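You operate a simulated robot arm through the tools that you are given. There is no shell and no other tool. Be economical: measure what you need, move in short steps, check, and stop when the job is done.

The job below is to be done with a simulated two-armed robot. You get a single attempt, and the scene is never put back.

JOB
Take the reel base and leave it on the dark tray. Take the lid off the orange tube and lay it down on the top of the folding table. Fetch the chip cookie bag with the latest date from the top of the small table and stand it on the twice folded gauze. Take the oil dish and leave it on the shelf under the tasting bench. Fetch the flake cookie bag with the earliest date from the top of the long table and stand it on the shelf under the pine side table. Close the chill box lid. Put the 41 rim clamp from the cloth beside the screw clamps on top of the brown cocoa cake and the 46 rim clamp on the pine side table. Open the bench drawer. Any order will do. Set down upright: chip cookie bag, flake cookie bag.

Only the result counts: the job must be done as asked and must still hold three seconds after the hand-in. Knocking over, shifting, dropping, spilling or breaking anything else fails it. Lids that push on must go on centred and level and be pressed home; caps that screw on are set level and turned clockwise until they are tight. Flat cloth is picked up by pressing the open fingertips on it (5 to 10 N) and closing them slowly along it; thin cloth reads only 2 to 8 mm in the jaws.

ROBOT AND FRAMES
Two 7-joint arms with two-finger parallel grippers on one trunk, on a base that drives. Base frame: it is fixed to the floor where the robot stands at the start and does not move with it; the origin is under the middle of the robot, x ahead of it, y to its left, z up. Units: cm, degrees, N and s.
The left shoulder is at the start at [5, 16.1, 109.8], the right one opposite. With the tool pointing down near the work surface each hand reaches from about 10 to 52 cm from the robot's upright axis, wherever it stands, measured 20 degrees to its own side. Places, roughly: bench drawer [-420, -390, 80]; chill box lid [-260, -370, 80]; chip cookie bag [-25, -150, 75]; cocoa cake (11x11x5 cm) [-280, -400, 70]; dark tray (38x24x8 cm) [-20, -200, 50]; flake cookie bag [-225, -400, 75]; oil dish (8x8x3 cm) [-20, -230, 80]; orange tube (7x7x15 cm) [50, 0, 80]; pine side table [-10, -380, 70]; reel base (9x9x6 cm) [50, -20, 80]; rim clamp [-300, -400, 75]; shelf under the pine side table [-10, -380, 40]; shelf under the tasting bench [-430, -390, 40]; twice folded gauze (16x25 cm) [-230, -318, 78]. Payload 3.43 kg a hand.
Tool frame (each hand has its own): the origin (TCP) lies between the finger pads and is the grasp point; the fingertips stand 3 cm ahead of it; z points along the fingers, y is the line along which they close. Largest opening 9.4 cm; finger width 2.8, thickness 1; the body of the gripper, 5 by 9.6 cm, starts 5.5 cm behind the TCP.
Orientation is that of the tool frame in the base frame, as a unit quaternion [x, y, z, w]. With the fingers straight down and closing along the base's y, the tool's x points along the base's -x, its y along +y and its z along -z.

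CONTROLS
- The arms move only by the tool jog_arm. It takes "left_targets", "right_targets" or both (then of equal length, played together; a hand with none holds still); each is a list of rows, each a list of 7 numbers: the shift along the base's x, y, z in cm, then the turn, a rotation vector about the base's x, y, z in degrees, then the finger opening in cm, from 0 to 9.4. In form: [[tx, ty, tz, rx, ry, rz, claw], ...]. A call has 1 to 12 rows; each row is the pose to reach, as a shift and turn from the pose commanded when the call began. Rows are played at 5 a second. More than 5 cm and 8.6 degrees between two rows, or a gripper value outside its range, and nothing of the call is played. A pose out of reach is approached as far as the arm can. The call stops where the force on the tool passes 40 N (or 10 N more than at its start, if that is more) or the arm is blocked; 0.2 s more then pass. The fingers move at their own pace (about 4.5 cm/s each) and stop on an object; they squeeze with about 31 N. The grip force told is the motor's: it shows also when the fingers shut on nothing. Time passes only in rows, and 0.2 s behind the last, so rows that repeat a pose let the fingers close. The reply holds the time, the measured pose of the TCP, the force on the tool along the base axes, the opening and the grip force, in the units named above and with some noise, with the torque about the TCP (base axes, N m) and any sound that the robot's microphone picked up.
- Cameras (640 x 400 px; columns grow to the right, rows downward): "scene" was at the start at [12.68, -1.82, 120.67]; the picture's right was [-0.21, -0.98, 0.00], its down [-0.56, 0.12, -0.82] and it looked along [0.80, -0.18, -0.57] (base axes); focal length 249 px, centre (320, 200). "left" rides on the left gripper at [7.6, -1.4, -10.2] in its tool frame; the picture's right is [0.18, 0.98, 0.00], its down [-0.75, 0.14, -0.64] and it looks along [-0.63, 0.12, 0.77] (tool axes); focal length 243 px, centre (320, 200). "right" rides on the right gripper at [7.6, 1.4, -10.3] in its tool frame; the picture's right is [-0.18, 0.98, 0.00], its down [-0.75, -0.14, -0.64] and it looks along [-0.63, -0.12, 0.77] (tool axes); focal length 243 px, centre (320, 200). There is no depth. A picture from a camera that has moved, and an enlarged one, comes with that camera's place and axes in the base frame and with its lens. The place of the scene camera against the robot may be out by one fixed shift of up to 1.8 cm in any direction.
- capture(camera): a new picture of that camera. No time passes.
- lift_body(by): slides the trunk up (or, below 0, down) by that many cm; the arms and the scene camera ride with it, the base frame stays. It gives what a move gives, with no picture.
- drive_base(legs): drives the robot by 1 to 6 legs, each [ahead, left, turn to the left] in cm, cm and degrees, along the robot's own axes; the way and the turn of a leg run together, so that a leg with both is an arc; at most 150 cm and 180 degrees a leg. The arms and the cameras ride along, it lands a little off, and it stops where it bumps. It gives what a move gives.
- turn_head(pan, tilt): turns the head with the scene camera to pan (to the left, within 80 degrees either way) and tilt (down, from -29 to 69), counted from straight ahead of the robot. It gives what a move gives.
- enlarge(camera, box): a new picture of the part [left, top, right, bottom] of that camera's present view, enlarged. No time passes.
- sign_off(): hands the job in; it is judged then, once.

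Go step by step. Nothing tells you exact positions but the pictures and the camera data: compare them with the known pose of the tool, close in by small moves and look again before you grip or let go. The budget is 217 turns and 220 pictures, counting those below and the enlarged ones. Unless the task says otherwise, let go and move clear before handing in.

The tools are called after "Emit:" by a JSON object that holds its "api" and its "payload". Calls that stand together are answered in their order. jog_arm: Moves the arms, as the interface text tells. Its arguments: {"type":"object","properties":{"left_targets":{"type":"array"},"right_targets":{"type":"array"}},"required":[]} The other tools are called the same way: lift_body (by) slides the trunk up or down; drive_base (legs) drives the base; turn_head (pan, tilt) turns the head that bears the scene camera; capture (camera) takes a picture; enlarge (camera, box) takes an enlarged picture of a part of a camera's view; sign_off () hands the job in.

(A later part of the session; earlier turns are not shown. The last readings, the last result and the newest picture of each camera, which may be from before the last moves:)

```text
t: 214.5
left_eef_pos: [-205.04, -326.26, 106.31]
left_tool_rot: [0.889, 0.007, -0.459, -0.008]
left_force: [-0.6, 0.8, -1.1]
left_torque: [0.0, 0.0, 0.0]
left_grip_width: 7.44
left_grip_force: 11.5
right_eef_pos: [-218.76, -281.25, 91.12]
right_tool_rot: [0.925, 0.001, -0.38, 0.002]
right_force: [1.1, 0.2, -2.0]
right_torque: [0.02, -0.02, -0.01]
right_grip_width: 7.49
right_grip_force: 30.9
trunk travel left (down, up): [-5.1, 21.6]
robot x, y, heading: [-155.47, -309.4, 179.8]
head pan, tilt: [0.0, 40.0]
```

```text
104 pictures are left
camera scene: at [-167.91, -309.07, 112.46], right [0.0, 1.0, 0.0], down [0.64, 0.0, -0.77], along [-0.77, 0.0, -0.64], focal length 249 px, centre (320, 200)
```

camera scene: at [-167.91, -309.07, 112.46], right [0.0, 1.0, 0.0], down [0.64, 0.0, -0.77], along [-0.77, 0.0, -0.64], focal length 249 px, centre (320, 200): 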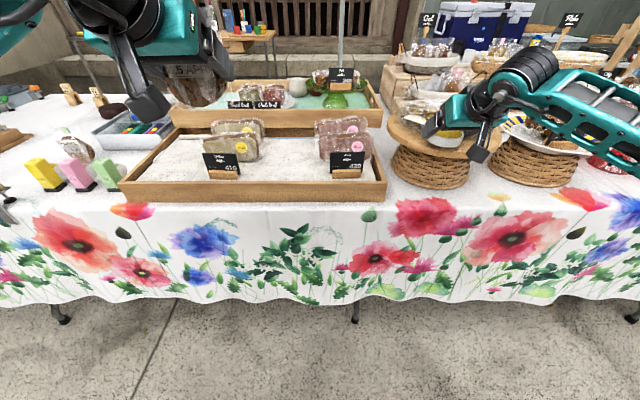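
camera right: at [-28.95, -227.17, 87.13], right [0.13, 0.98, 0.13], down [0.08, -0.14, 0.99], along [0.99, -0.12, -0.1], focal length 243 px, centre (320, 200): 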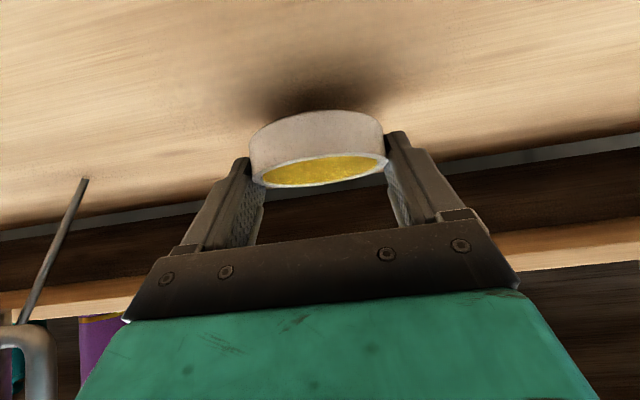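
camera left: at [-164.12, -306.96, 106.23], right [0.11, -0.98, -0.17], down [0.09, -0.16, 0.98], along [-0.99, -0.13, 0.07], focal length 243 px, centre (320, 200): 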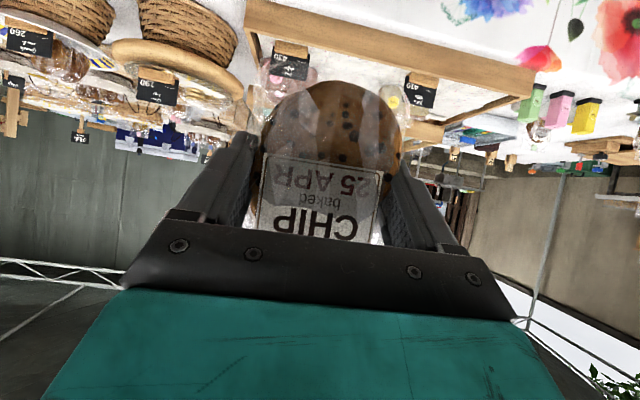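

Emit:
{"api": "enlarge", "payload": {"camera": "scene", "box": [100, 100, 400, 215]}}

Emit:
{"api": "enlarge", "payload": {"camera": "scene", "box": [0, 80, 220, 220]}}

```text
2.13 times, centred on (250, 158) of scene
camera zoom: at [-167.91, -309.07, 112.46], right [0.0, 1.0, 0.0], down [0.64, 0.0, -0.77], along [-0.77, 0.0, -0.64], focal length 531 px, centre (469, 291)
```

zoom: 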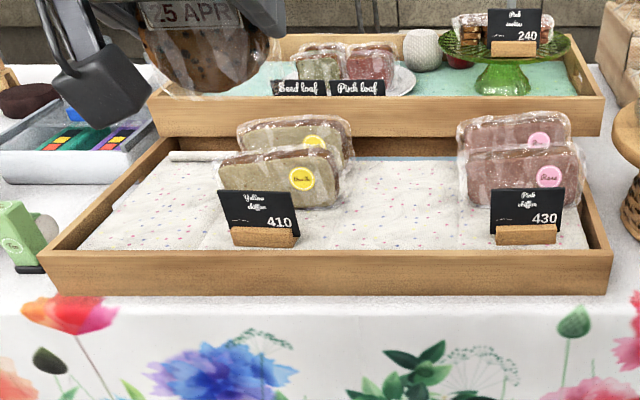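

```text
2.86 times, centred on (110, 150) of scene
camera zoom: at [-167.91, -309.07, 112.46], right [0.0, 1.0, 0.0], down [0.64, 0.0, -0.77], along [-0.77, 0.0, -0.64], focal length 712 px, centre (920, 343)
```

zoom: 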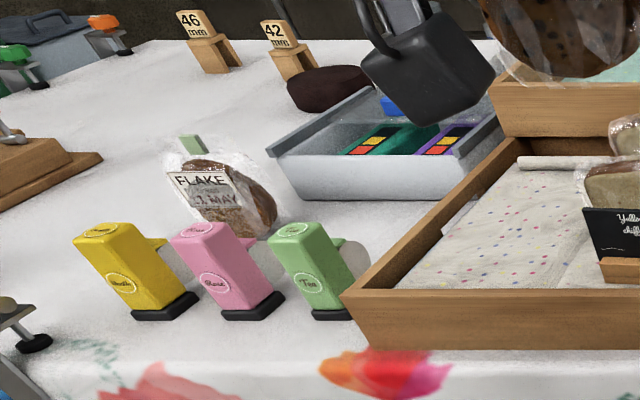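

Emit:
{"api": "enlarge", "payload": {"camera": "scene", "box": [130, 130, 250, 200]}}

Emit:
{"api": "enlarge", "payload": {"camera": "scene", "box": [240, 130, 390, 200]}}

```text
5.33 times, centred on (190, 165) of scene
camera zoom: at [-167.91, -309.07, 112.46], right [0.0, 1.0, 0.0], down [0.64, 0.0, -0.77], along [-0.77, 0.0, -0.64], focal length 1328 px, centre (1013, 387)
```

zoom: 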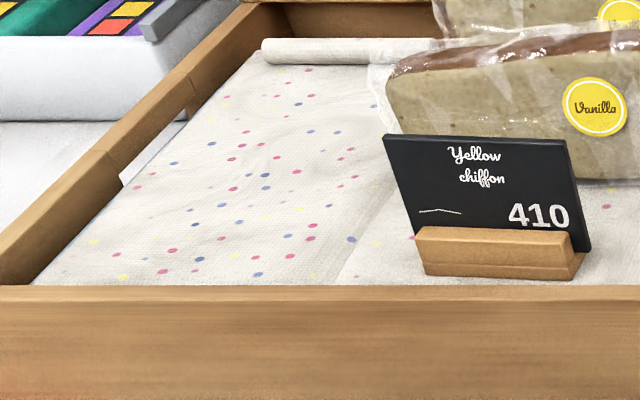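

```text
4.27 times, centred on (315, 165) of scene
camera zoom: at [-167.91, -309.07, 112.46], right [0.0, 1.0, 0.0], down [0.64, 0.0, -0.77], along [-0.77, 0.0, -0.64], focal length 1063 px, centre (341, 349)
```

zoom: 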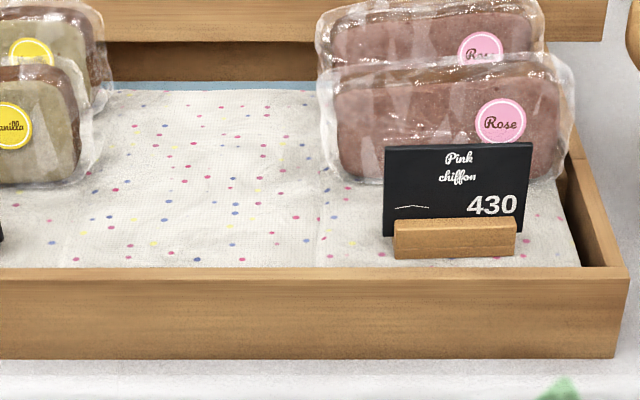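

The tray is lined with gauze; the middle piece (y≈-324..-310, centre -317) matches the listed place. I bring the bag over its free front part, in line between the two signs.

Emit:
{"api": "jog_arm", "payload": {"left_targets": [[-3, 3, 0, 0, 0, 0, 7], [-6, 6, 0, 0, 0, 0, 7], [-9, 8.5, -1, 0, 0, 0, 7], [-12, 9, -4, 0, 0, 0, 7], [-12.8, 9.2, -8, 0, 0, 0, 7], [-12.8, 9.2, -12, 0, 0, 0, 7]]}}

Emit:
{"api": "capture", "payload": {"camera": "scene"}}

Emit:
{"api": "capture", "payload": {"camera": "left"}}

```text
t: 215.9
left_eef_pos: [-217.99, -316.96, 94.47]
left_tool_rot: [0.889, 0.007, -0.459, -0.007]
left_force: [0.4, 0.7, -2.3]
left_torque: [0.01, 0.02, 0.03]
left_grip_width: 7.43
left_grip_force: 12.0
right_eef_pos: [-218.66, -281.26, 91.15]
right_tool_rot: [0.925, 0.0, -0.381, 0.001]
right_force: [-0.3, 0.5, -2.9]
right_torque: [0.01, 0.01, -0.01]
right_grip_width: 7.53
right_grip_force: 31.1
trunk travel left (down, up): [-5.1, 21.6]
robot x, y, heading: [-155.52, -308.91, 179.8]
head pan, tilt: [0.0, 40.0]
```

```text
99 pictures are left
camera scene: at [-167.92, -309.07, 112.46], right [0.0, 1.0, 0.0], down [0.64, 0.0, -0.77], along [-0.77, 0.0, -0.64], focal length 249 px, centre (320, 200)
```

scene: 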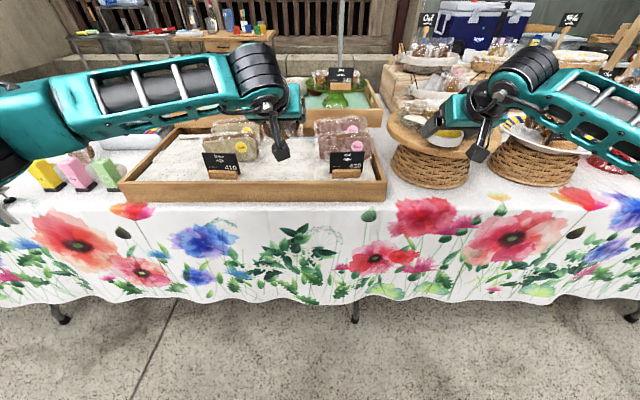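

```text
98 pictures are left
camera left: at [-204.98, -315.48, 94.3], right [0.11, -0.98, -0.17], down [0.09, -0.16, 0.98], along [-0.99, -0.12, 0.07], focal length 243 px, centre (320, 200)
```

left: 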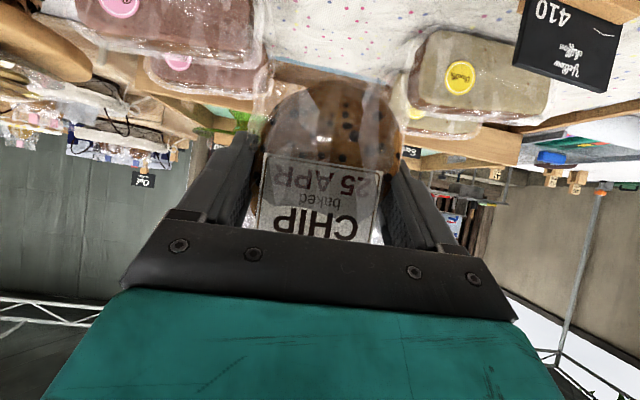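

It is centred between the loaves. I lower toward the gauze.

Emit:
{"api": "jog_arm", "payload": {"left_targets": [[0, 0, -4, 0, 0, 0, 7], [0, 0, -7.5, 0, 0, 0, 7], [0, 0, -8.3, 0, 0, 0, 7], [0, 0, -8.8, 0, 0, 0, 7]]}}

Emit:
{"api": "enlarge", "payload": {"camera": "scene", "box": [180, 100, 400, 215]}}

Emit:
{"api": "capture", "payload": {"camera": "left"}}

```text
t: 216.9
left_eef_pos: [-217.81, -316.96, 85.57]
left_tool_rot: [0.888, 0.007, -0.459, -0.008]
left_force: [0.3, 0.0, -1.6]
left_torque: [0.02, -0.01, 0.01]
left_grip_width: 7.43
left_grip_force: 11.8
right_eef_pos: [-218.71, -281.13, 91.12]
right_tool_rot: [0.925, 0.0, -0.381, 0.002]
right_force: [-0.9, 0.3, -3.1]
right_torque: [0.0, -0.05, -0.04]
right_grip_width: 7.52
right_grip_force: 30.6
trunk travel left (down, up): [-5.1, 21.6]
robot x, y, heading: [-155.93, -308.84, 179.7]
head pan, tilt: [0.0, 40.0]
```

```text
2.91 times, centred on (290, 158) of scene
camera zoom: at [-167.91, -309.07, 112.46], right [0.0, 1.0, 0.0], down [0.64, 0.0, -0.77], along [-0.77, 0.0, -0.64], focal length 725 px, centre (407, 324)
```

zoom: 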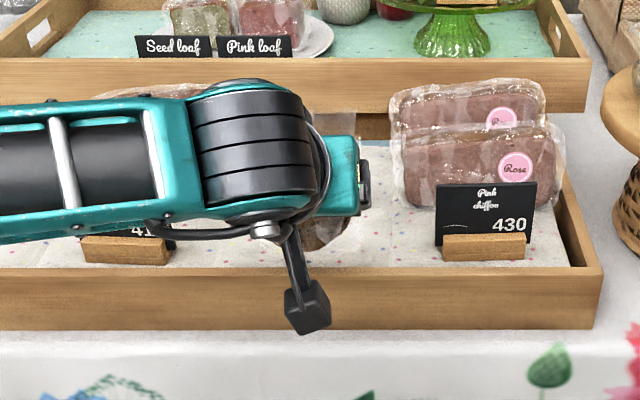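

```text
96 pictures are left
camera left: at [-204.83, -315.49, 85.38], right [0.11, -0.98, -0.17], down [0.09, -0.16, 0.98], along [-0.99, -0.12, 0.07], focal length 243 px, centre (320, 200)
```

left: 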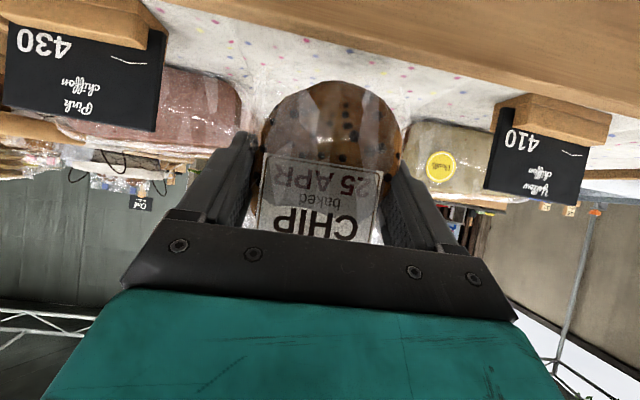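

Emit:
{"api": "jog_arm", "payload": {"left_targets": [[0, 0, -0.4, 0, 0, 0, 7], [0, 0, -0.8, 0, 0, 0, 7], [0, 0, -1.2, 0, 0, 0, 7]]}}

```text
t: 217.7
left_eef_pos: [-217.78, -317.03, 84.43]
left_tool_rot: [0.888, 0.007, -0.459, -0.006]
left_force: [0.1, 0.1, -0.9]
left_torque: [-0.01, -0.02, 0.0]
left_grip_width: 7.4
left_grip_force: 11.8
right_eef_pos: [-218.6, -281.17, 91.23]
right_tool_rot: [0.925, -0.001, -0.38, 0.001]
right_force: [-0.3, 0.2, -2.3]
right_torque: [0.02, -0.01, 0.04]
right_grip_width: 7.51
right_grip_force: 30.8
trunk travel left (down, up): [-5.1, 21.6]
robot x, y, heading: [-155.32, -309.39, 179.7]
head pan, tilt: [0.0, 40.0]
```

Emit:
{"api": "jog_arm", "payload": {"left_targets": [[0, 0, -0.3, 0, 0, 0, 7], [0, 0, -0.6, 0, 0, 0, 7], [0, 0, -0.8, 0, 0, 0, 7]]}}

Emit:
{"api": "capture", "payload": {"camera": "left"}}

```text
t: 218.5
left_eef_pos: [-217.77, -317.09, 83.74]
left_tool_rot: [0.888, 0.008, -0.46, -0.007]
left_force: [0.0, 0.2, 7.5]
left_torque: [-0.28, 0.0, -0.02]
left_grip_width: 7.42
left_grip_force: 12.2
right_eef_pos: [-218.72, -281.21, 91.15]
right_tool_rot: [0.925, -0.001, -0.381, 0.001]
right_force: [-0.9, 0.0, -3.3]
right_torque: [-0.01, -0.02, 0.01]
right_grip_width: 7.55
right_grip_force: 31.1
trunk travel left (down, up): [-5.1, 21.6]
robot x, y, heading: [-155.57, -308.93, 179.6]
head pan, tilt: [0.0, 40.0]
```

```text
95 pictures are left
camera left: at [-204.83, -315.59, 83.47], right [0.11, -0.98, -0.17], down [0.09, -0.16, 0.98], along [-0.99, -0.13, 0.07], focal length 243 px, centre (320, 200)
```

left: 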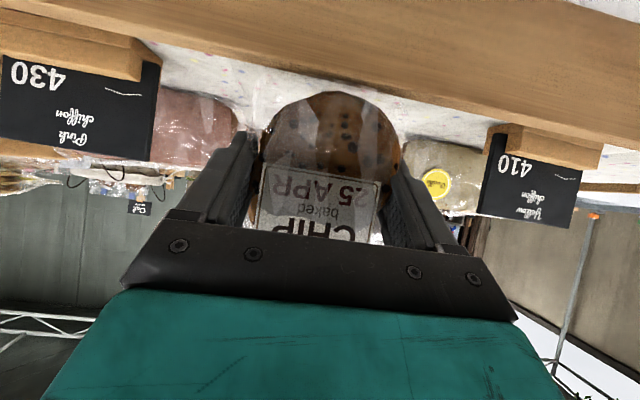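

Contact. I open and withdraw along the finger direction.

Emit:
{"api": "jog_arm", "payload": {"left_targets": [[0, 0, 0.1, 0, 0, 0, 7], [0, 0, 0.1, 0, 0, 0, 8.4], [0, 0, 0.1, 0, 0, 0, 9.4], [0, 0, 0.1, 0, 0, 0, 9.4], [1.6, 0, 1, 0, 0, 0, 9.4], [3.2, 0, 2.2, 0, 0, 0, 9.4], [4.9, 0, 3.5, 0, 0, 0, 9.4], [7, 0, 6, 0, 0, 0, 9.4], [9, 0, 9, 0, 0, 0, 9.4]]}}

Emit:
{"api": "capture", "payload": {"camera": "left"}}

```text
t: 220.5
left_eef_pos: [-208.72, -317.3, 92.69]
left_tool_rot: [0.889, 0.007, -0.458, -0.007]
left_force: [-0.6, -0.9, 1.3]
left_torque: [-0.01, 0.01, 0.02]
left_grip_width: 9.4
left_grip_force: 0.1
right_eef_pos: [-218.65, -281.24, 91.2]
right_tool_rot: [0.925, 0.0, -0.381, 0.002]
right_force: [0.1, 0.0, -3.6]
right_torque: [-0.04, -0.06, 0.0]
right_grip_width: 7.53
right_grip_force: 30.8
trunk travel left (down, up): [-5.1, 21.6]
robot x, y, heading: [-155.63, -309.08, 179.7]
head pan, tilt: [0.0, 40.0]
```

```text
94 pictures are left
camera left: at [-195.78, -315.71, 92.49], right [0.11, -0.98, -0.17], down [0.09, -0.16, 0.98], along [-0.99, -0.13, 0.07], focal length 243 px, centre (320, 200)
```

left: 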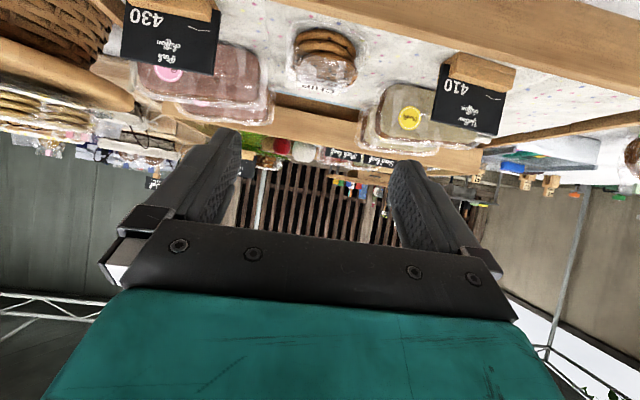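

Emit:
{"api": "enlarge", "payload": {"camera": "left", "box": [260, 0, 400, 110]}}

Emit:
{"api": "drive_base", "payload": {"legs": [[-15, 0, 0]]}}

Emit:
{"api": "capture", "payload": {"camera": "scene"}}

```text
3.64 times, centred on (330, 55) of left
camera zoom: at [-195.78, -315.71, 92.49], right [0.11, -0.98, -0.17], down [0.09, -0.16, 0.98], along [-0.99, -0.13, 0.07], focal length 882 px, centre (284, 727)
```

zoom: 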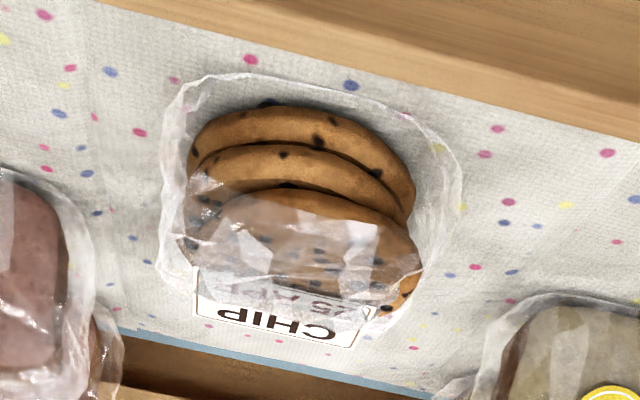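

```text
t: 221.9
left_eef_pos: [-193.75, -317.44, 92.73]
left_tool_rot: [0.889, 0.008, -0.458, -0.007]
left_force: [-0.7, 0.1, -0.3]
left_torque: [0.02, 0.02, 0.01]
left_grip_width: 9.41
left_grip_force: 0.1
right_eef_pos: [-203.81, -281.4, 91.26]
right_tool_rot: [0.925, 0.001, -0.381, 0.001]
right_force: [-0.1, 0.0, -2.8]
right_torque: [0.04, -0.03, -0.03]
right_grip_width: 7.53
right_grip_force: 30.9
trunk travel left (down, up): [-5.1, 21.6]
robot x, y, heading: [-140.18, -309.13, 180.0]
head pan, tilt: [0.0, 40.0]
```

```text
92 pictures are left
camera scene: at [-152.88, -309.13, 112.46], right [0.0, 1.0, 0.0], down [0.64, 0.0, -0.77], along [-0.77, 0.0, -0.64], focal length 249 px, centre (320, 200)
```

scene: 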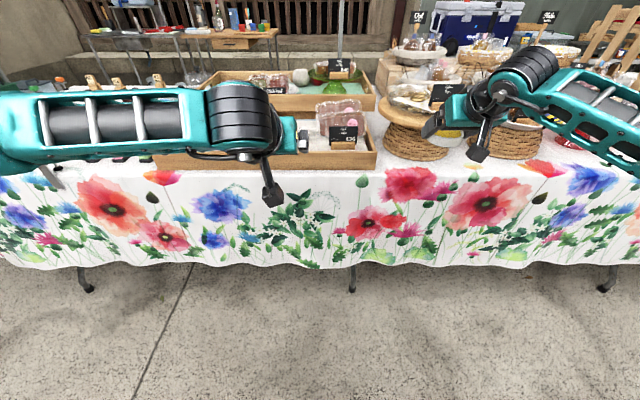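

The bag tipped onto its back after release. I'll try re-standing it: raise the dish hand clear, bring the left hand to vertical above it, grip its edges and rotate it up.

Emit:
{"api": "jog_arm", "payload": {"left_targets": [[0, 0, 2, 0, -8, 0, 9.4], [0, 0, 4, 0, -16, 0, 9.4], [0, 0, 6, 0, -24, 0, 9.4], [0, 0, 8, 0, -32, 0, 9.4], [0, 0, 9, 0, -40, 0, 9.4], [0, 0, 9, 0, -48, 0, 9.4], [0, 0, 9, 0, -55, 0, 9.4]], "right_targets": [[0, 0, 2, 0, 0, 0, 6.5], [0, 0, 4, 0, 0, 0, 6.5], [0, 0, 6, 0, 0, 0, 6.5], [0, 0, 8, 0, 0, 0, 6.5], [0, 0, 10, 0, 0, 0, 6.5], [0, 0, 12, 0, 0, 0, 6.5], [0, 0, 13, 0, 0, 0, 6.5]]}}

Emit:
{"api": "drive_base", "payload": {"legs": [[28, 0, 0]]}}

Emit:
{"api": "capture", "payload": {"camera": "left"}}

```text
t: 223.5
left_eef_pos: [-193.64, -317.46, 101.81]
left_tool_rot: [1.0, 0.009, 0.005, -0.002]
left_force: [-1.0, 0.6, 0.8]
left_torque: [-0.01, -0.02, -0.01]
left_grip_width: 9.41
left_grip_force: 0.0
right_eef_pos: [-203.74, -281.35, 104.16]
right_tool_rot: [0.925, 0.002, -0.38, 0.002]
right_force: [0.3, -0.1, -3.2]
right_torque: [-0.03, 0.01, -0.02]
right_grip_width: 7.52
right_grip_force: 30.6
trunk travel left (down, up): [-5.1, 21.6]
robot x, y, heading: [-140.15, -309.19, 179.9]
head pan, tilt: [0.0, 40.0]
```

```text
t: 225.4
left_eef_pos: [-221.35, -317.79, 101.69]
left_tool_rot: [1.0, 0.012, 0.004, -0.002]
left_force: [0.4, 1.1, -0.6]
left_torque: [0.02, -0.01, -0.02]
left_grip_width: 9.39
left_grip_force: 0.0
right_eef_pos: [-231.58, -281.69, 104.24]
right_tool_rot: [0.925, 0.003, -0.38, 0.003]
right_force: [-0.3, -0.1, -2.3]
right_torque: [0.0, -0.03, 0.04]
right_grip_width: 7.52
right_grip_force: 30.9
trunk travel left (down, up): [-5.1, 21.6]
robot x, y, heading: [-168.37, -309.34, -179.7]
head pan, tilt: [0.0, 40.0]
```

```text
91 pictures are left
camera left: at [-213.68, -316.11, 112.02], right [0.21, -0.98, 0.0], down [-0.75, -0.16, 0.64], along [-0.62, -0.13, -0.77], focal length 243 px, centre (320, 200)
```

left: 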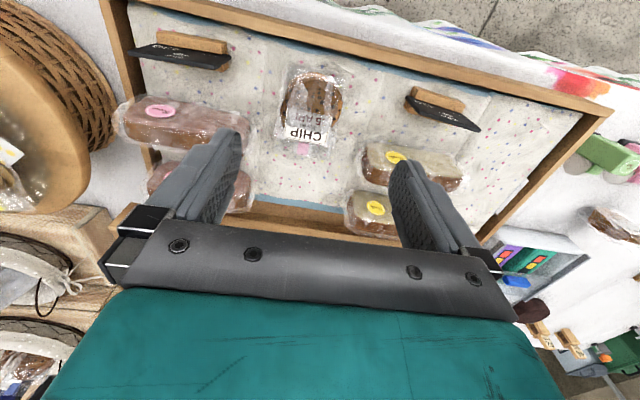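

The bag lies on its back, cookie centre ≈[-223.5,-317]. I move 4 cm closer and lower the vertical hand around its edges.

Emit:
{"api": "drive_base", "payload": {"legs": [[4, 0, -0.3]]}}

Emit:
{"api": "jog_arm", "payload": {"left_targets": [[0.5, 0.3, -4, 0, 0, 0, 9.4], [1.5, 0.6, -8, 0, 0, 0, 9.4], [1.7, 0.8, -12, 0, 0, 0, 9.4], [1.7, 0.8, -15, 0, 0, 0, 9.4]]}}

Emit:
{"api": "capture", "payload": {"camera": "left"}}

```text
t: 226.3
left_eef_pos: [-225.35, -317.26, 101.69]
left_tool_rot: [1.0, 0.009, 0.004, -0.001]
left_force: [-0.6, -1.2, 0.9]
left_torque: [0.0, 0.0, -0.01]
left_grip_width: 9.4
left_grip_force: 0.1
right_eef_pos: [-235.19, -281.26, 104.05]
right_tool_rot: [0.925, 0.0, -0.38, 0.002]
right_force: [0.4, -0.4, -3.0]
right_torque: [-0.01, -0.07, 0.03]
right_grip_width: 7.51
right_grip_force: 31.1
trunk travel left (down, up): [-5.1, 21.6]
robot x, y, heading: [-171.26, -309.66, 179.9]
head pan, tilt: [0.0, 40.0]
```

```text
t: 227.3
left_eef_pos: [-223.54, -316.77, 86.66]
left_tool_rot: [1.0, 0.009, 0.002, -0.003]
left_force: [1.2, -0.7, 0.7]
left_torque: [-0.01, -0.05, -0.01]
left_grip_width: 9.37
left_grip_force: 0.0
right_eef_pos: [-235.25, -281.38, 104.2]
right_tool_rot: [0.925, -0.001, -0.381, 0.0]
right_force: [-0.2, 0.3, -3.0]
right_torque: [0.04, -0.06, -0.02]
right_grip_width: 7.51
right_grip_force: 30.5
trunk travel left (down, up): [-5.1, 21.6]
robot x, y, heading: [-171.71, -309.31, 180.2]
head pan, tilt: [0.0, 40.0]
```

```text
90 pictures are left
camera left: at [-215.8, -315.19, 96.98], right [0.2, -0.98, 0.0], down [-0.75, -0.16, 0.64], along [-0.62, -0.13, -0.77], focal length 243 px, centre (320, 200)
```

left: 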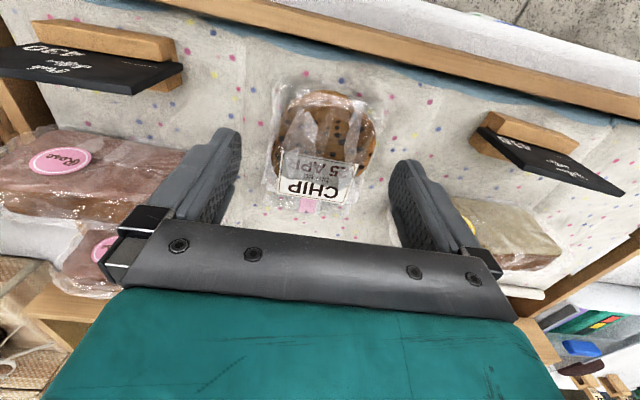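

Emit:
{"api": "jog_arm", "payload": {"left_targets": [[1.1, -0.1, -2, 0, 0, 0, 9.4], [1.1, -0.1, -3.8, 0, 0, 0, 9.4], [1.1, -0.1, -4.3, 0, 0, 0, 9.4]]}}

Emit:
{"api": "capture", "payload": {"camera": "left"}}

```text
t: 228.1
left_eef_pos: [-222.47, -316.75, 82.36]
left_tool_rot: [1.0, 0.009, 0.002, -0.002]
left_force: [-0.2, -0.4, 0.4]
left_torque: [0.0, 0.01, 0.03]
left_grip_width: 9.43
left_grip_force: 0.1
right_eef_pos: [-235.23, -281.27, 104.17]
right_tool_rot: [0.925, 0.001, -0.379, 0.002]
right_force: [0.5, -0.4, -3.0]
right_torque: [-0.01, -0.03, -0.03]
right_grip_width: 7.51
right_grip_force: 30.7
trunk travel left (down, up): [-5.1, 21.6]
robot x, y, heading: [-171.8, -309.3, 179.8]
head pan, tilt: [0.0, 40.0]
```

```text
89 pictures are left
camera left: at [-214.77, -315.26, 92.75], right [0.2, -0.98, 0.0], down [-0.75, -0.16, 0.64], along [-0.62, -0.13, -0.77], focal length 243 px, centre (320, 200)
```

left: 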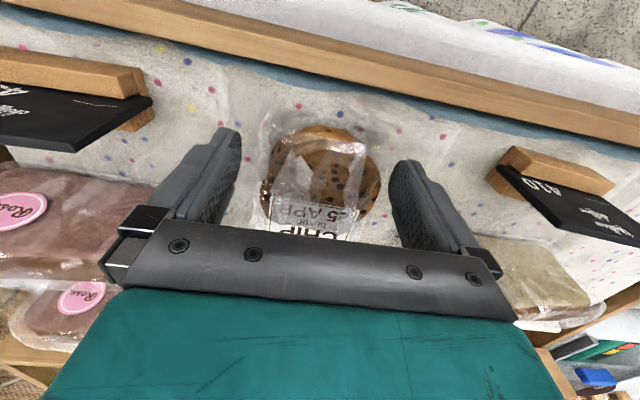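

I close, lift and rotate the hand 64° forward so the bag comes up.

Emit:
{"api": "jog_arm", "payload": {"left_targets": [[0, 0, 0, 0, 0, 0, 8], [0, 0, 0, 0, 0, 0, 7], [0, 0, 0, 0, 0, 0, 6.8], [0, 0, 3, 0, 0, 0, 6.8], [0, 0, 6, 0, 8, 0, 6.8], [0, 0, 8, 0, 16, 0, 6.8], [0, 0, 8, 0, 24, 0, 6.8], [0, 0, 8, 0, 32, 0, 6.8], [0, 0, 8, 0, 40, 0, 6.8], [0, 0, 8, 0, 48, 0, 6.8], [0, 0, 8, 0, 56, 0, 6.8], [0, 0, 8, 0, 64, 0, 6.8]]}}

Emit:
{"api": "capture", "payload": {"camera": "left"}}

Emit:
{"api": "turn_head", "payload": {"pan": 10, "tilt": 45}}

Emit:
{"api": "capture", "payload": {"camera": "scene"}}

```text
t: 230.7
left_eef_pos: [-222.47, -316.78, 90.29]
left_tool_rot: [0.849, 0.007, -0.528, -0.007]
left_force: [-0.8, 0.1, -0.4]
left_torque: [-0.01, -0.07, 0.04]
left_grip_width: 6.96
left_grip_force: 12.3
right_eef_pos: [-235.25, -281.3, 104.16]
right_tool_rot: [0.925, 0.001, -0.38, 0.002]
right_force: [-0.2, 0.3, -3.3]
right_torque: [0.01, -0.05, 0.0]
right_grip_width: 7.52
right_grip_force: 31.0
trunk travel left (down, up): [-5.1, 21.6]
robot x, y, heading: [-171.97, -308.93, 179.8]
head pan, tilt: [0.0, 40.0]
```

```text
88 pictures are left
camera left: at [-209.72, -315.17, 88.13], right [0.09, -0.98, -0.18], down [0.24, -0.16, 0.96], along [-0.97, -0.13, 0.22], focal length 243 px, centre (320, 200)
```

left: 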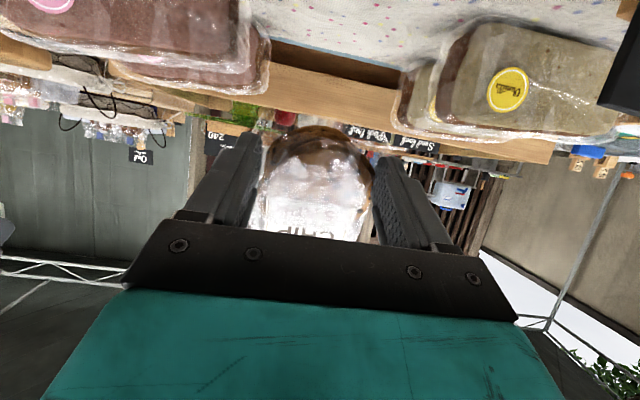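

```text
t: 231.4
left_eef_pos: [-222.52, -316.7, 90.49]
left_tool_rot: [0.85, 0.007, -0.527, -0.007]
left_force: [0.2, -0.1, -0.5]
left_torque: [0.01, -0.05, 0.01]
left_grip_width: 6.95
left_grip_force: 11.9
right_eef_pos: [-235.29, -281.3, 104.02]
right_tool_rot: [0.925, 0.001, -0.381, 0.002]
right_force: [-0.7, 0.3, -3.6]
right_torque: [-0.02, -0.05, 0.03]
right_grip_width: 7.53
right_grip_force: 30.9
trunk travel left (down, up): [-5.1, 21.6]
robot x, y, heading: [-171.7, -309.33, 179.7]
head pan, tilt: [10.0, 45.0]
```

```text
87 pictures are left
camera scene: at [-183.93, -310.55, 111.73], right [-0.17, 0.99, 0.0], down [0.7, 0.12, -0.71], along [-0.7, -0.12, -0.71], focal length 249 px, centre (320, 200)
```

scene: 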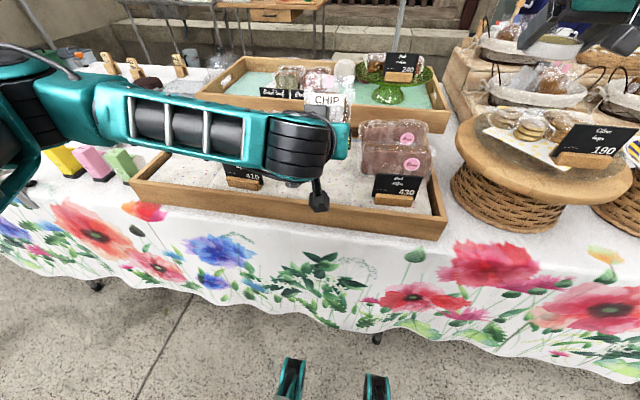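

The bag leans back about 25°. I'll set its back-bottom edge on the gauze and draw the hand toward me so it pivots upright on its base.

Emit:
{"api": "jog_arm", "payload": {"left_targets": [[3.2, -0.2, 0, 0, 2, 0, 6.8], [3.2, -0.2, -3, 0, 2, 0, 6.8], [3.2, -0.2, -5, 0, 2, 0, 6.8], [3.2, -0.2, -5.7, 0, 2, 0, 6.8]]}}

Emit:
{"api": "capture", "payload": {"camera": "left"}}

```text
t: 232.4
left_eef_pos: [-219.3, -316.83, 84.63]
left_tool_rot: [0.841, 0.007, -0.541, -0.008]
left_force: [-0.2, -0.3, -0.5]
left_torque: [0.01, -0.02, 0.0]
left_grip_width: 6.96
left_grip_force: 12.2
right_eef_pos: [-235.22, -281.23, 104.06]
right_tool_rot: [0.925, 0.001, -0.38, 0.001]
right_force: [-0.6, -0.9, -3.5]
right_torque: [0.02, -0.06, -0.01]
right_grip_width: 7.56
right_grip_force: 30.8
trunk travel left (down, up): [-5.1, 21.6]
robot x, y, heading: [-171.88, -309.03, 179.9]
head pan, tilt: [10.0, 45.0]
```

```text
86 pictures are left
camera left: at [-206.58, -315.25, 81.97], right [0.08, -0.98, -0.19], down [0.28, -0.16, 0.95], along [-0.96, -0.13, 0.26], focal length 243 px, centre (320, 200)
```

left: 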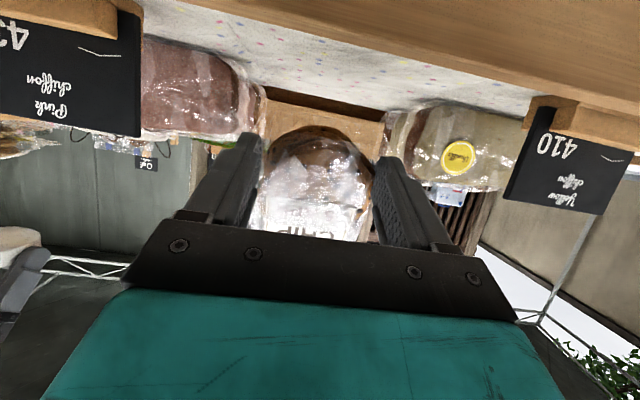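

Emit:
{"api": "jog_arm", "payload": {"left_targets": [[0, 0, -0.5, 0, 0, 0, 6.8], [0, 0, -1, 0, 0, 0, 6.8], [0, 0, -1.4, 0, 0, 0, 6.8], [0, 0, -1.7, 0, 0, 0, 6.8]]}}

```text
t: 233.4
left_eef_pos: [-219.3, -316.93, 83.02]
left_tool_rot: [0.84, 0.007, -0.542, -0.007]
left_force: [-0.5, -0.4, -1.5]
left_torque: [0.02, -0.04, -0.02]
left_grip_width: 6.97
left_grip_force: 12.1
right_eef_pos: [-235.3, -281.21, 104.17]
right_tool_rot: [0.925, 0.0, -0.381, 0.001]
right_force: [-0.3, 0.1, -2.7]
right_torque: [-0.04, -0.01, 0.02]
right_grip_width: 7.53
right_grip_force: 31.1
trunk travel left (down, up): [-5.1, 21.6]
robot x, y, heading: [-172.22, -309.47, 179.9]
head pan, tilt: [10.0, 45.0]
```

Wall clearance is too tight here. I'll keep the bag, go deliver the dish, and later hand the bag over to the freed right hand in mid-air for a vertical placement. First lift clear and back away.

Emit:
{"api": "jog_arm", "payload": {"left_targets": [[0, 0, 4, 0, 0, 0, 6.8], [0, 0, 8, 0, 0, 0, 6.8], [0, 0, 12, 0, 0, 0, 6.8]]}}

Emit:
{"api": "drive_base", "payload": {"legs": [[-45, 0, 0]]}}

Emit:
{"api": "turn_head", "payload": {"pan": 50, "tilt": 22}}

Emit:
{"api": "capture", "payload": {"camera": "scene"}}

```text
t: 234.2
left_eef_pos: [-219.3, -316.9, 94.84]
left_tool_rot: [0.84, 0.006, -0.542, -0.007]
left_force: [0.4, -0.8, -1.5]
left_torque: [0.01, -0.03, 0.02]
left_grip_width: 6.97
left_grip_force: 12.0
right_eef_pos: [-235.32, -281.35, 104.13]
right_tool_rot: [0.925, 0.001, -0.381, 0.001]
right_force: [0.2, -0.7, -2.8]
right_torque: [-0.03, 0.0, -0.03]
right_grip_width: 7.48
right_grip_force: 30.7
trunk travel left (down, up): [-5.1, 21.6]
robot x, y, heading: [-171.79, -309.39, 179.9]
head pan, tilt: [10.0, 45.0]
```

```text
t: 236.9
left_eef_pos: [-174.51, -316.53, 95.01]
left_tool_rot: [0.84, 0.002, -0.542, -0.01]
left_force: [-0.8, 0.1, -1.0]
left_torque: [-0.01, -0.02, 0.01]
left_grip_width: 6.97
left_grip_force: 11.9
right_eef_pos: [-190.03, -280.98, 104.25]
right_tool_rot: [0.925, -0.005, -0.381, -0.001]
right_force: [0.2, 0.2, -2.7]
right_torque: [0.0, -0.05, -0.04]
right_grip_width: 7.53
right_grip_force: 30.7
trunk travel left (down, up): [-5.1, 21.6]
robot x, y, heading: [-126.86, -309.38, 179.1]
head pan, tilt: [10.0, 45.0]
```

```text
t: 238.0
left_eef_pos: [-174.52, -316.58, 95.0]
left_tool_rot: [0.841, 0.003, -0.542, -0.009]
left_force: [0.6, -0.3, -1.9]
left_torque: [0.01, -0.07, -0.01]
left_grip_width: 6.95
left_grip_force: 12.2
right_eef_pos: [-189.93, -280.94, 104.23]
right_tool_rot: [0.925, -0.005, -0.379, -0.001]
right_force: [-1.1, 0.5, -2.3]
right_torque: [0.02, -0.02, 0.0]
right_grip_width: 7.52
right_grip_force: 30.9
trunk travel left (down, up): [-5.1, 21.6]
robot x, y, heading: [-127.07, -309.46, 179.2]
head pan, tilt: [50.0, 22.0]
```

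```text
85 pictures are left
camera scene: at [-137.04, -316.49, 115.27], right [-0.76, 0.65, 0.0], down [0.25, 0.28, -0.93], along [-0.61, -0.7, -0.38], focal length 249 px, centre (320, 200)
```

scene: 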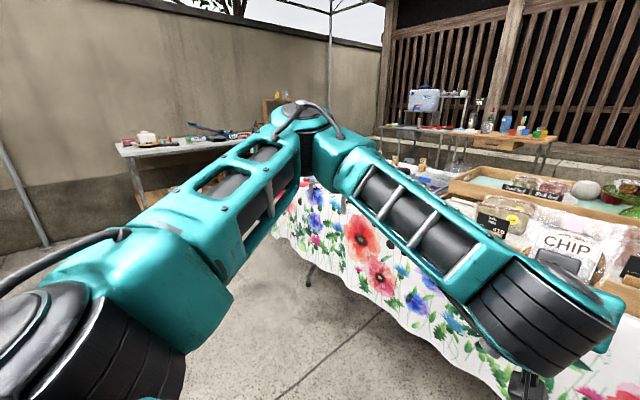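

I drive further down the aisle toward the table's south end to look at the passage behind it.

Emit:
{"api": "drive_base", "payload": {"legs": [[0, 150, 0], [0, 10, 0]]}}

Emit:
{"api": "turn_head", "payload": {"pan": 5, "tilt": 20}}

Emit:
{"api": "capture", "payload": {"camera": "scene"}}

```text
t: 252.4
left_eef_pos: [-177.56, -475.54, 94.93]
left_tool_rot: [0.84, -0.003, -0.542, -0.014]
left_force: [0.0, 0.1, -0.6]
left_torque: [-0.01, -0.03, 0.01]
left_grip_width: 6.95
left_grip_force: 11.6
right_eef_pos: [-192.53, -439.71, 104.11]
right_tool_rot: [0.925, -0.009, -0.38, -0.002]
right_force: [-0.2, 1.0, -2.5]
right_torque: [0.01, 0.0, 0.01]
right_grip_width: 7.52
right_grip_force: 31.3
trunk travel left (down, up): [-5.1, 21.6]
robot x, y, heading: [-129.93, -468.91, 178.9]
head pan, tilt: [50.0, 22.0]
```

```text
t: 253.5
left_eef_pos: [-177.4, -475.46, 94.99]
left_tool_rot: [0.841, -0.003, -0.541, -0.013]
left_force: [-0.5, 0.2, -1.1]
left_torque: [-0.03, -0.04, -0.01]
left_grip_width: 6.94
left_grip_force: 12.1
right_eef_pos: [-192.66, -439.65, 104.2]
right_tool_rot: [0.925, -0.009, -0.38, -0.003]
right_force: [0.7, 0.0, -3.4]
right_torque: [0.02, -0.01, 0.01]
right_grip_width: 7.53
right_grip_force: 30.9
trunk travel left (down, up): [-5.1, 21.6]
robot x, y, heading: [-129.98, -468.97, 178.3]
head pan, tilt: [5.0, 20.0]
```

```text
84 pictures are left
camera scene: at [-143.19, -469.37, 115.6], right [-0.07, 1.0, 0.0], down [0.34, 0.02, -0.94], along [-0.94, -0.06, -0.34], focal length 249 px, centre (320, 200)
```

scene: 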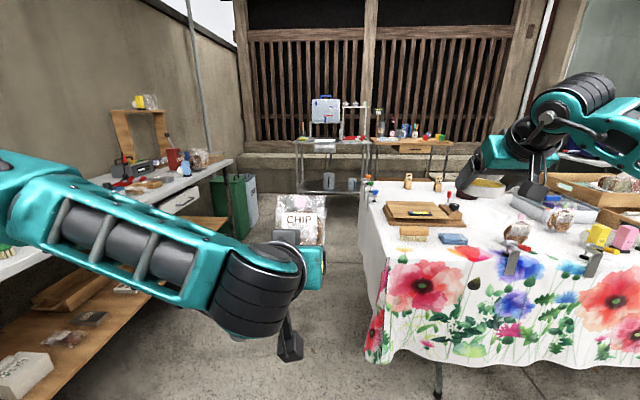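

The passage between the wall bench (y≈-540) and the long table's end (y≈-452) is about 88 cm. I drive through at y≈-484.

Emit:
{"api": "drive_base", "payload": {"legs": [[0, 14, 1.7], [110, 0, 0], [105, 0, 0]]}}

Emit:
{"api": "turn_head", "payload": {"pan": -35, "tilt": 28}}

Emit:
{"api": "capture", "payload": {"camera": "scene"}}

```text
t: 259.2
left_eef_pos: [-256.9, -492.13, 94.82]
left_tool_rot: [0.841, 0.006, -0.541, -0.007]
left_force: [0.2, -0.2, -0.9]
left_torque: [-0.01, -0.05, 0.02]
left_grip_width: 6.97
left_grip_force: 12.3
right_eef_pos: [-272.91, -456.53, 103.93]
right_tool_rot: [0.926, 0.0, -0.378, 0.001]
right_force: [0.1, -0.2, -1.8]
right_torque: [0.01, -0.01, 0.03]
right_grip_width: 7.51
right_grip_force: 30.9
trunk travel left (down, up): [-5.1, 21.6]
robot x, y, heading: [-209.43, -484.85, 179.8]
head pan, tilt: [5.0, 20.0]
stopped in leg 2: the robot was blocked; the commanded pose is now the measured one
```

```text
t: 260.3
left_eef_pos: [-256.94, -492.09, 94.91]
left_tool_rot: [0.84, 0.006, -0.542, -0.007]
left_force: [-0.6, -0.2, -0.4]
left_torque: [0.0, -0.08, 0.01]
left_grip_width: 6.96
left_grip_force: 12.3
right_eef_pos: [-272.88, -456.6, 103.97]
right_tool_rot: [0.926, 0.001, -0.379, 0.001]
right_force: [-0.4, -0.3, -3.1]
right_torque: [0.02, -0.01, 0.01]
right_grip_width: 7.5
right_grip_force: 31.0
trunk travel left (down, up): [-5.1, 21.6]
robot x, y, heading: [-209.51, -484.7, 179.8]
head pan, tilt: [-35.0, 28.0]
```

```text
83 pictures are left
camera scene: at [-220.96, -479.19, 114.31], right [0.57, 0.82, 0.0], down [0.38, -0.27, -0.88], along [-0.72, 0.51, -0.47], focal length 249 px, centre (320, 200)
```

scene: 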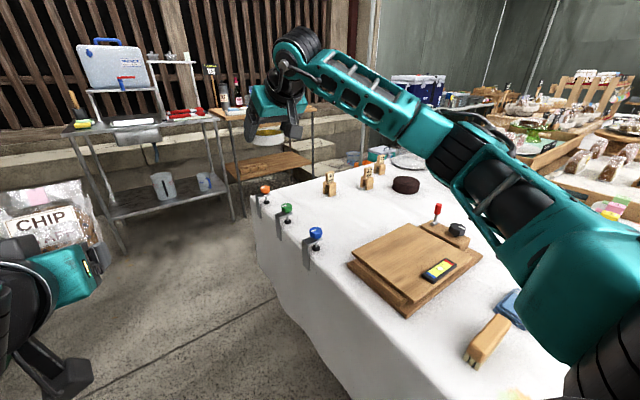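

Blocked, apparently the base against the cloth-covered table end (y≈-462). I check the left side before shifting.

Emit:
{"api": "turn_head", "payload": {"pan": 60, "tilt": 28}}

Emit:
{"api": "capture", "payload": {"camera": "scene"}}

```text
t: 262.0
left_eef_pos: [-256.89, -492.13, 94.85]
left_tool_rot: [0.84, 0.005, -0.542, -0.008]
left_force: [-0.3, 0.0, -0.7]
left_torque: [-0.01, -0.05, -0.03]
left_grip_width: 6.95
left_grip_force: 12.3
right_eef_pos: [-272.83, -456.57, 103.9]
right_tool_rot: [0.925, 0.0, -0.379, 0.001]
right_force: [-1.0, -0.2, -3.3]
right_torque: [0.04, 0.01, -0.05]
right_grip_width: 7.53
right_grip_force: 31.1
trunk travel left (down, up): [-5.1, 21.6]
robot x, y, heading: [-209.67, -484.85, 179.9]
head pan, tilt: [60.0, 28.0]
```

```text
82 pictures are left
camera scene: at [-218.08, -492.32, 114.31], right [-0.86, 0.5, 0.0], down [0.24, 0.41, -0.88], along [-0.44, -0.76, -0.47], focal length 249 px, centre (320, 200)
```

scene: 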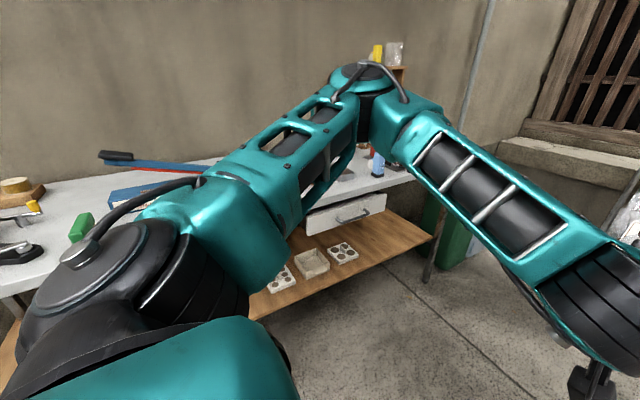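

The left elbow is probably touching the crate on the wall bench. I back up a little and turn 40° right so the elbow swings inward, then continue diagonally.

Emit:
{"api": "drive_base", "payload": {"legs": [[-6, 4, 0], [0, 0, -40]]}}

Emit:
{"api": "turn_head", "payload": {"pan": 40, "tilt": 30}}

Emit:
{"api": "capture", "payload": {"camera": "scene"}}

```text
t: 264.9
left_eef_pos: [-244.29, -463.52, 94.87]
left_tool_rot: [0.791, -0.285, -0.506, -0.194]
left_force: [0.4, -0.4, -0.7]
left_torque: [-0.03, -0.02, 0.0]
left_grip_width: 6.98
left_grip_force: 12.3
right_eef_pos: [-233.34, -426.33, 104.03]
right_tool_rot: [0.868, -0.321, -0.355, -0.131]
right_force: [-0.3, 0.2, -3.3]
right_torque: [-0.02, -0.03, -0.02]
right_grip_width: 7.52
right_grip_force: 30.7
trunk travel left (down, up): [-5.1, 21.6]
robot x, y, heading: [-203.61, -488.56, 139.2]
head pan, tilt: [60.0, 28.0]
```

```text
t: 265.7
left_eef_pos: [-244.25, -463.52, 94.81]
left_tool_rot: [0.791, -0.285, -0.505, -0.194]
left_force: [0.7, -0.1, -1.7]
left_torque: [-0.02, -0.04, 0.01]
left_grip_width: 6.95
left_grip_force: 12.2
right_eef_pos: [-233.29, -426.3, 104.02]
right_tool_rot: [0.868, -0.32, -0.355, -0.13]
right_force: [0.1, -0.2, -2.4]
right_torque: [-0.01, 0.0, 0.03]
right_grip_width: 7.57
right_grip_force: 31.4
trunk travel left (down, up): [-5.1, 21.6]
robot x, y, heading: [-203.63, -488.69, 139.4]
head pan, tilt: [40.0, 30.0]
```

```text
81 pictures are left
camera scene: at [-215.39, -485.84, 113.99], right [0.01, 1.0, 0.0], down [0.5, -0.01, -0.87], along [-0.87, 0.01, -0.5], focal length 249 px, centre (320, 200)
```

scene: 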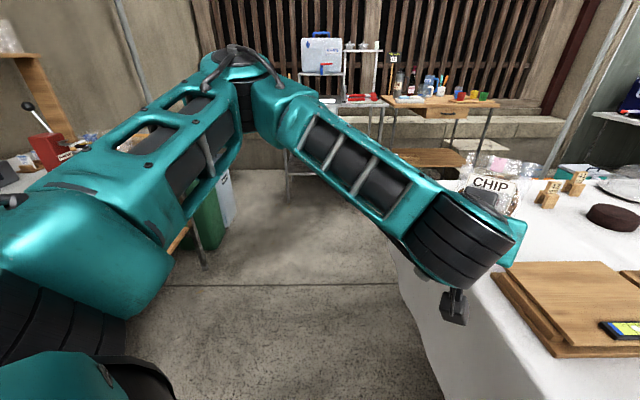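

The passage is clear now. I drive diagonally 135 cm along -x.

Emit:
{"api": "drive_base", "payload": {"legs": [[102, 88, 0]]}}

Emit:
{"api": "turn_head", "payload": {"pan": 20, "tilt": 32}}

Emit:
{"api": "capture", "payload": {"camera": "scene"}}

```text
t: 273.6
left_eef_pos: [-377.9, -464.12, 94.92]
left_tool_rot: [0.794, -0.277, -0.508, -0.189]
left_force: [0.5, -0.2, -1.2]
left_torque: [-0.08, -0.07, -0.01]
left_grip_width: 6.94
left_grip_force: 12.0
right_eef_pos: [-367.86, -426.55, 104.04]
right_tool_rot: [0.872, -0.311, -0.357, -0.126]
right_force: [0.4, 0.6, -3.9]
right_torque: [-0.01, -0.02, 0.0]
right_grip_width: 7.56
right_grip_force: 30.9
trunk travel left (down, up): [-5.1, 21.6]
robot x, y, heading: [-336.54, -488.27, 140.6]
head pan, tilt: [40.0, 30.0]
```

```text
t: 274.4
left_eef_pos: [-378.12, -464.05, 94.99]
left_tool_rot: [0.794, -0.276, -0.508, -0.188]
left_force: [0.1, -0.1, -1.4]
left_torque: [0.02, -0.01, 0.01]
left_grip_width: 6.95
left_grip_force: 12.2
right_eef_pos: [-367.78, -426.55, 103.95]
right_tool_rot: [0.872, -0.311, -0.357, -0.126]
right_force: [-0.7, 0.0, -2.5]
right_torque: [-0.05, -0.02, 0.02]
right_grip_width: 7.55
right_grip_force: 30.8
trunk travel left (down, up): [-5.1, 21.6]
robot x, y, heading: [-336.49, -488.24, 140.4]
head pan, tilt: [20.0, 32.0]
```

```text
80 pictures are left
camera scene: at [-348.07, -482.66, 113.68], right [0.33, 0.94, 0.0], down [0.5, -0.18, -0.85], along [-0.8, 0.28, -0.53], focal length 249 px, centre (320, 200)
```

scene: 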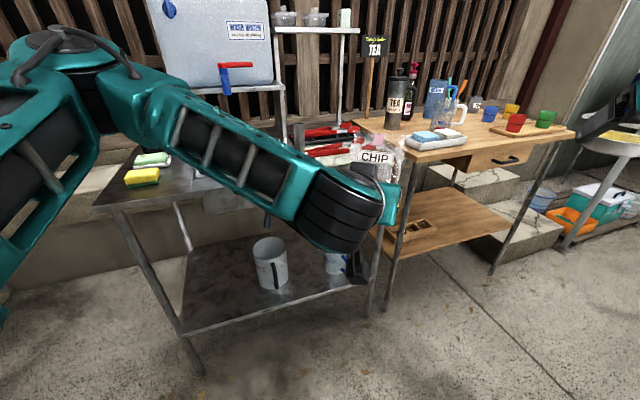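

I see the tasting bench (front x≈-415, y -428..-343) with its drawer at right and shelf at z≈39. I move in front of it and face it squarely.

Emit:
{"api": "drive_base", "payload": {"legs": [[56, -49, 0], [0, 0, 39.6]]}}

Emit:
{"api": "lift_body", "payload": {"by": -5}}

Emit:
{"api": "turn_head", "payload": {"pan": -15, "tilt": 38}}

Emit:
{"api": "capture", "payload": {"camera": "scene"}}

```text
t: 281.1
left_eef_pos: [-395.9, -423.82, 94.94]
left_tool_rot: [0.841, 0.013, -0.54, -0.003]
left_force: [0.7, 0.2, -1.4]
left_torque: [0.03, -0.01, -0.01]
left_grip_width: 6.95
left_grip_force: 12.2
right_eef_pos: [-412.38, -388.53, 104.01]
right_tool_rot: [0.925, 0.008, -0.379, 0.004]
right_force: [0.3, -0.3, -3.1]
right_torque: [0.0, 0.0, -0.01]
right_grip_width: 7.55
right_grip_force: 30.9
trunk travel left (down, up): [-5.1, 21.6]
robot x, y, heading: [-349.03, -415.73, -179.4]
head pan, tilt: [20.0, 32.0]
```

```text
t: 282.0
left_eef_pos: [-395.94, -423.8, 89.98]
left_tool_rot: [0.84, 0.013, -0.542, -0.003]
left_force: [-1.0, 1.2, -1.5]
left_torque: [0.01, -0.05, -0.01]
left_grip_width: 6.96
left_grip_force: 11.8
right_eef_pos: [-412.39, -388.6, 99.03]
right_tool_rot: [0.926, 0.008, -0.378, 0.004]
right_force: [0.6, -0.5, -2.8]
right_torque: [0.01, -0.03, -0.05]
right_grip_width: 7.52
right_grip_force: 30.9
trunk travel left (down, up): [-0.1, 26.6]
robot x, y, heading: [-348.79, -415.75, -179.5]
head pan, tilt: [20.0, 32.0]
```

```text
t: 283.0
left_eef_pos: [-396.12, -423.87, 89.89]
left_tool_rot: [0.841, 0.013, -0.541, -0.003]
left_force: [-0.4, 0.2, -1.2]
left_torque: [0.02, -0.06, -0.02]
left_grip_width: 6.95
left_grip_force: 12.3
right_eef_pos: [-412.54, -388.46, 99.02]
right_tool_rot: [0.926, 0.008, -0.379, 0.004]
right_force: [0.1, 0.2, -2.5]
right_torque: [0.03, -0.06, -0.01]
right_grip_width: 7.54
right_grip_force: 31.2
trunk travel left (down, up): [-0.1, 26.6]
robot x, y, heading: [-348.83, -415.81, -179.3]
head pan, tilt: [-15.0, 38.0]
```

```text
79 pictures are left
camera scene: at [-361.05, -413.43, 107.76], right [0.25, 0.97, 0.0], down [0.6, -0.15, -0.79], along [-0.76, 0.19, -0.62], focal length 249 px, centre (320, 200)
```

scene: 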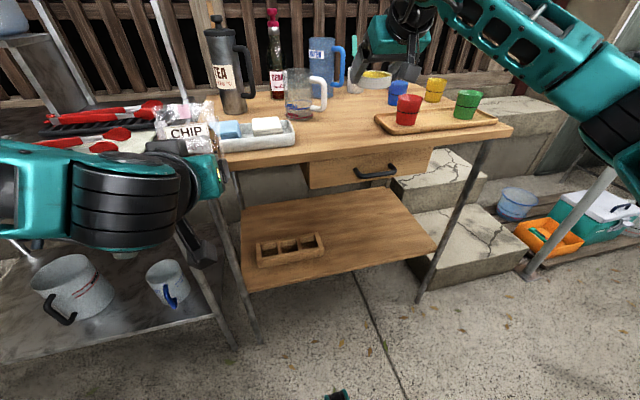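

Drawer handle ≈[-408,-388,76]; shelf z≈35 with free space right of the wooden box. I back off 6 cm, raise the bag hand high, and lower the dish in front of the bench to shelf level.

Emit:
{"api": "drive_base", "payload": {"legs": [[-7, 0, 0]]}}

Emit:
{"api": "jog_arm", "payload": {"left_targets": [[0, -1, 2.5, 0, 0, 0, 6.8], [0, -2, 5, 0, 0, 0, 6.8], [0, -3, 7.5, 0, 0, 0, 6.8], [0, -4, 10, 0, 0, 0, 6.8], [0, -5, 12.5, 0, 0, 0, 6.8], [0, -6, 15, 0, 0, 0, 6.8], [0, -7, 17.5, 0, 0, 0, 6.8], [0, -8, 20, 0, 0, 0, 6.8], [0, -8, 22, 0, 0, 0, 6.8], [0, -8, 24, 0, 0, 0, 6.8], [0, -8, 25, 0, 0, 0, 6.8], [0, -8, 26, 0, 0, 0, 6.8]], "right_targets": [[2, 0.4, -4, 0, 0, 0, 6.5], [4, 0.8, -8, 0, 0, 0, 6.5], [6, 1.2, -12, 0, 0, 0, 6.5], [8, 1.6, -16, 0, 0, 0, 6.5], [10, 2, -20, 0, 0, 0, 6.5], [11, 2.4, -24.5, 0, 0, 0, 6.5], [12, 2.8, -29, 0, 0, 0, 6.5], [13, 3.2, -33.5, 0, 0, 0, 6.5], [13, 3.6, -38, 0, 0, 0, 6.5], [13, 4, -42.5, 0, 0, 0, 6.5], [13, 4, -47, 0, 0, 0, 6.5], [13, 4, -51, 0, 0, 0, 6.5]]}}

Emit:
{"api": "capture", "payload": {"camera": "right"}}

```text
t: 284.0
left_eef_pos: [-388.98, -423.7, 90.05]
left_tool_rot: [0.84, 0.013, -0.542, -0.003]
left_force: [-0.6, 0.0, -1.6]
left_torque: [-0.03, -0.05, 0.02]
left_grip_width: 6.95
left_grip_force: 11.7
right_eef_pos: [-405.29, -388.32, 98.91]
right_tool_rot: [0.925, 0.006, -0.379, 0.003]
right_force: [0.5, 0.4, -3.1]
right_torque: [-0.03, -0.06, 0.02]
right_grip_width: 7.55
right_grip_force: 31.6
trunk travel left (down, up): [-0.1, 26.6]
robot x, y, heading: [-341.47, -415.18, -179.2]
head pan, tilt: [-15.0, 38.0]
```

```text
t: 286.6
left_eef_pos: [-389.11, -431.69, 116.05]
left_tool_rot: [0.841, 0.013, -0.542, -0.002]
left_force: [-0.2, 0.8, -1.4]
left_torque: [-0.04, -0.03, -0.02]
left_grip_width: 6.98
left_grip_force: 12.0
right_eef_pos: [-392.26, -384.24, 48.05]
right_tool_rot: [0.925, 0.006, -0.379, 0.003]
right_force: [0.0, 0.2, -3.0]
right_torque: [-0.01, -0.03, 0.0]
right_grip_width: 7.54
right_grip_force: 30.8
trunk travel left (down, up): [-0.1, 26.6]
robot x, y, heading: [-341.82, -415.7, -179.3]
head pan, tilt: [-15.0, 38.0]
```

```text
78 pictures are left
camera right: at [-379.59, -385.42, 49.94], right [-0.12, -0.98, 0.13], down [-0.09, 0.14, 0.99], along [-0.99, 0.1, -0.1], focal length 243 px, centre (320, 200)
```

right: 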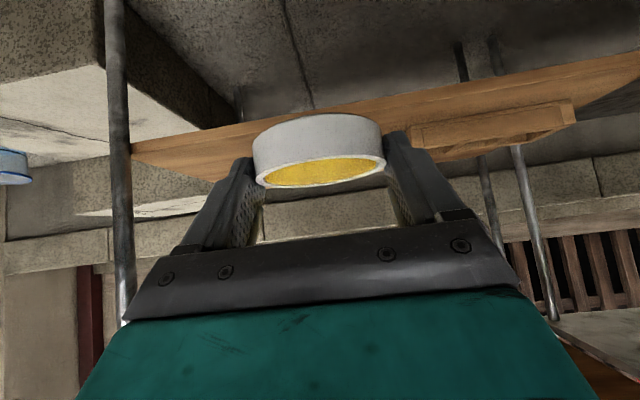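

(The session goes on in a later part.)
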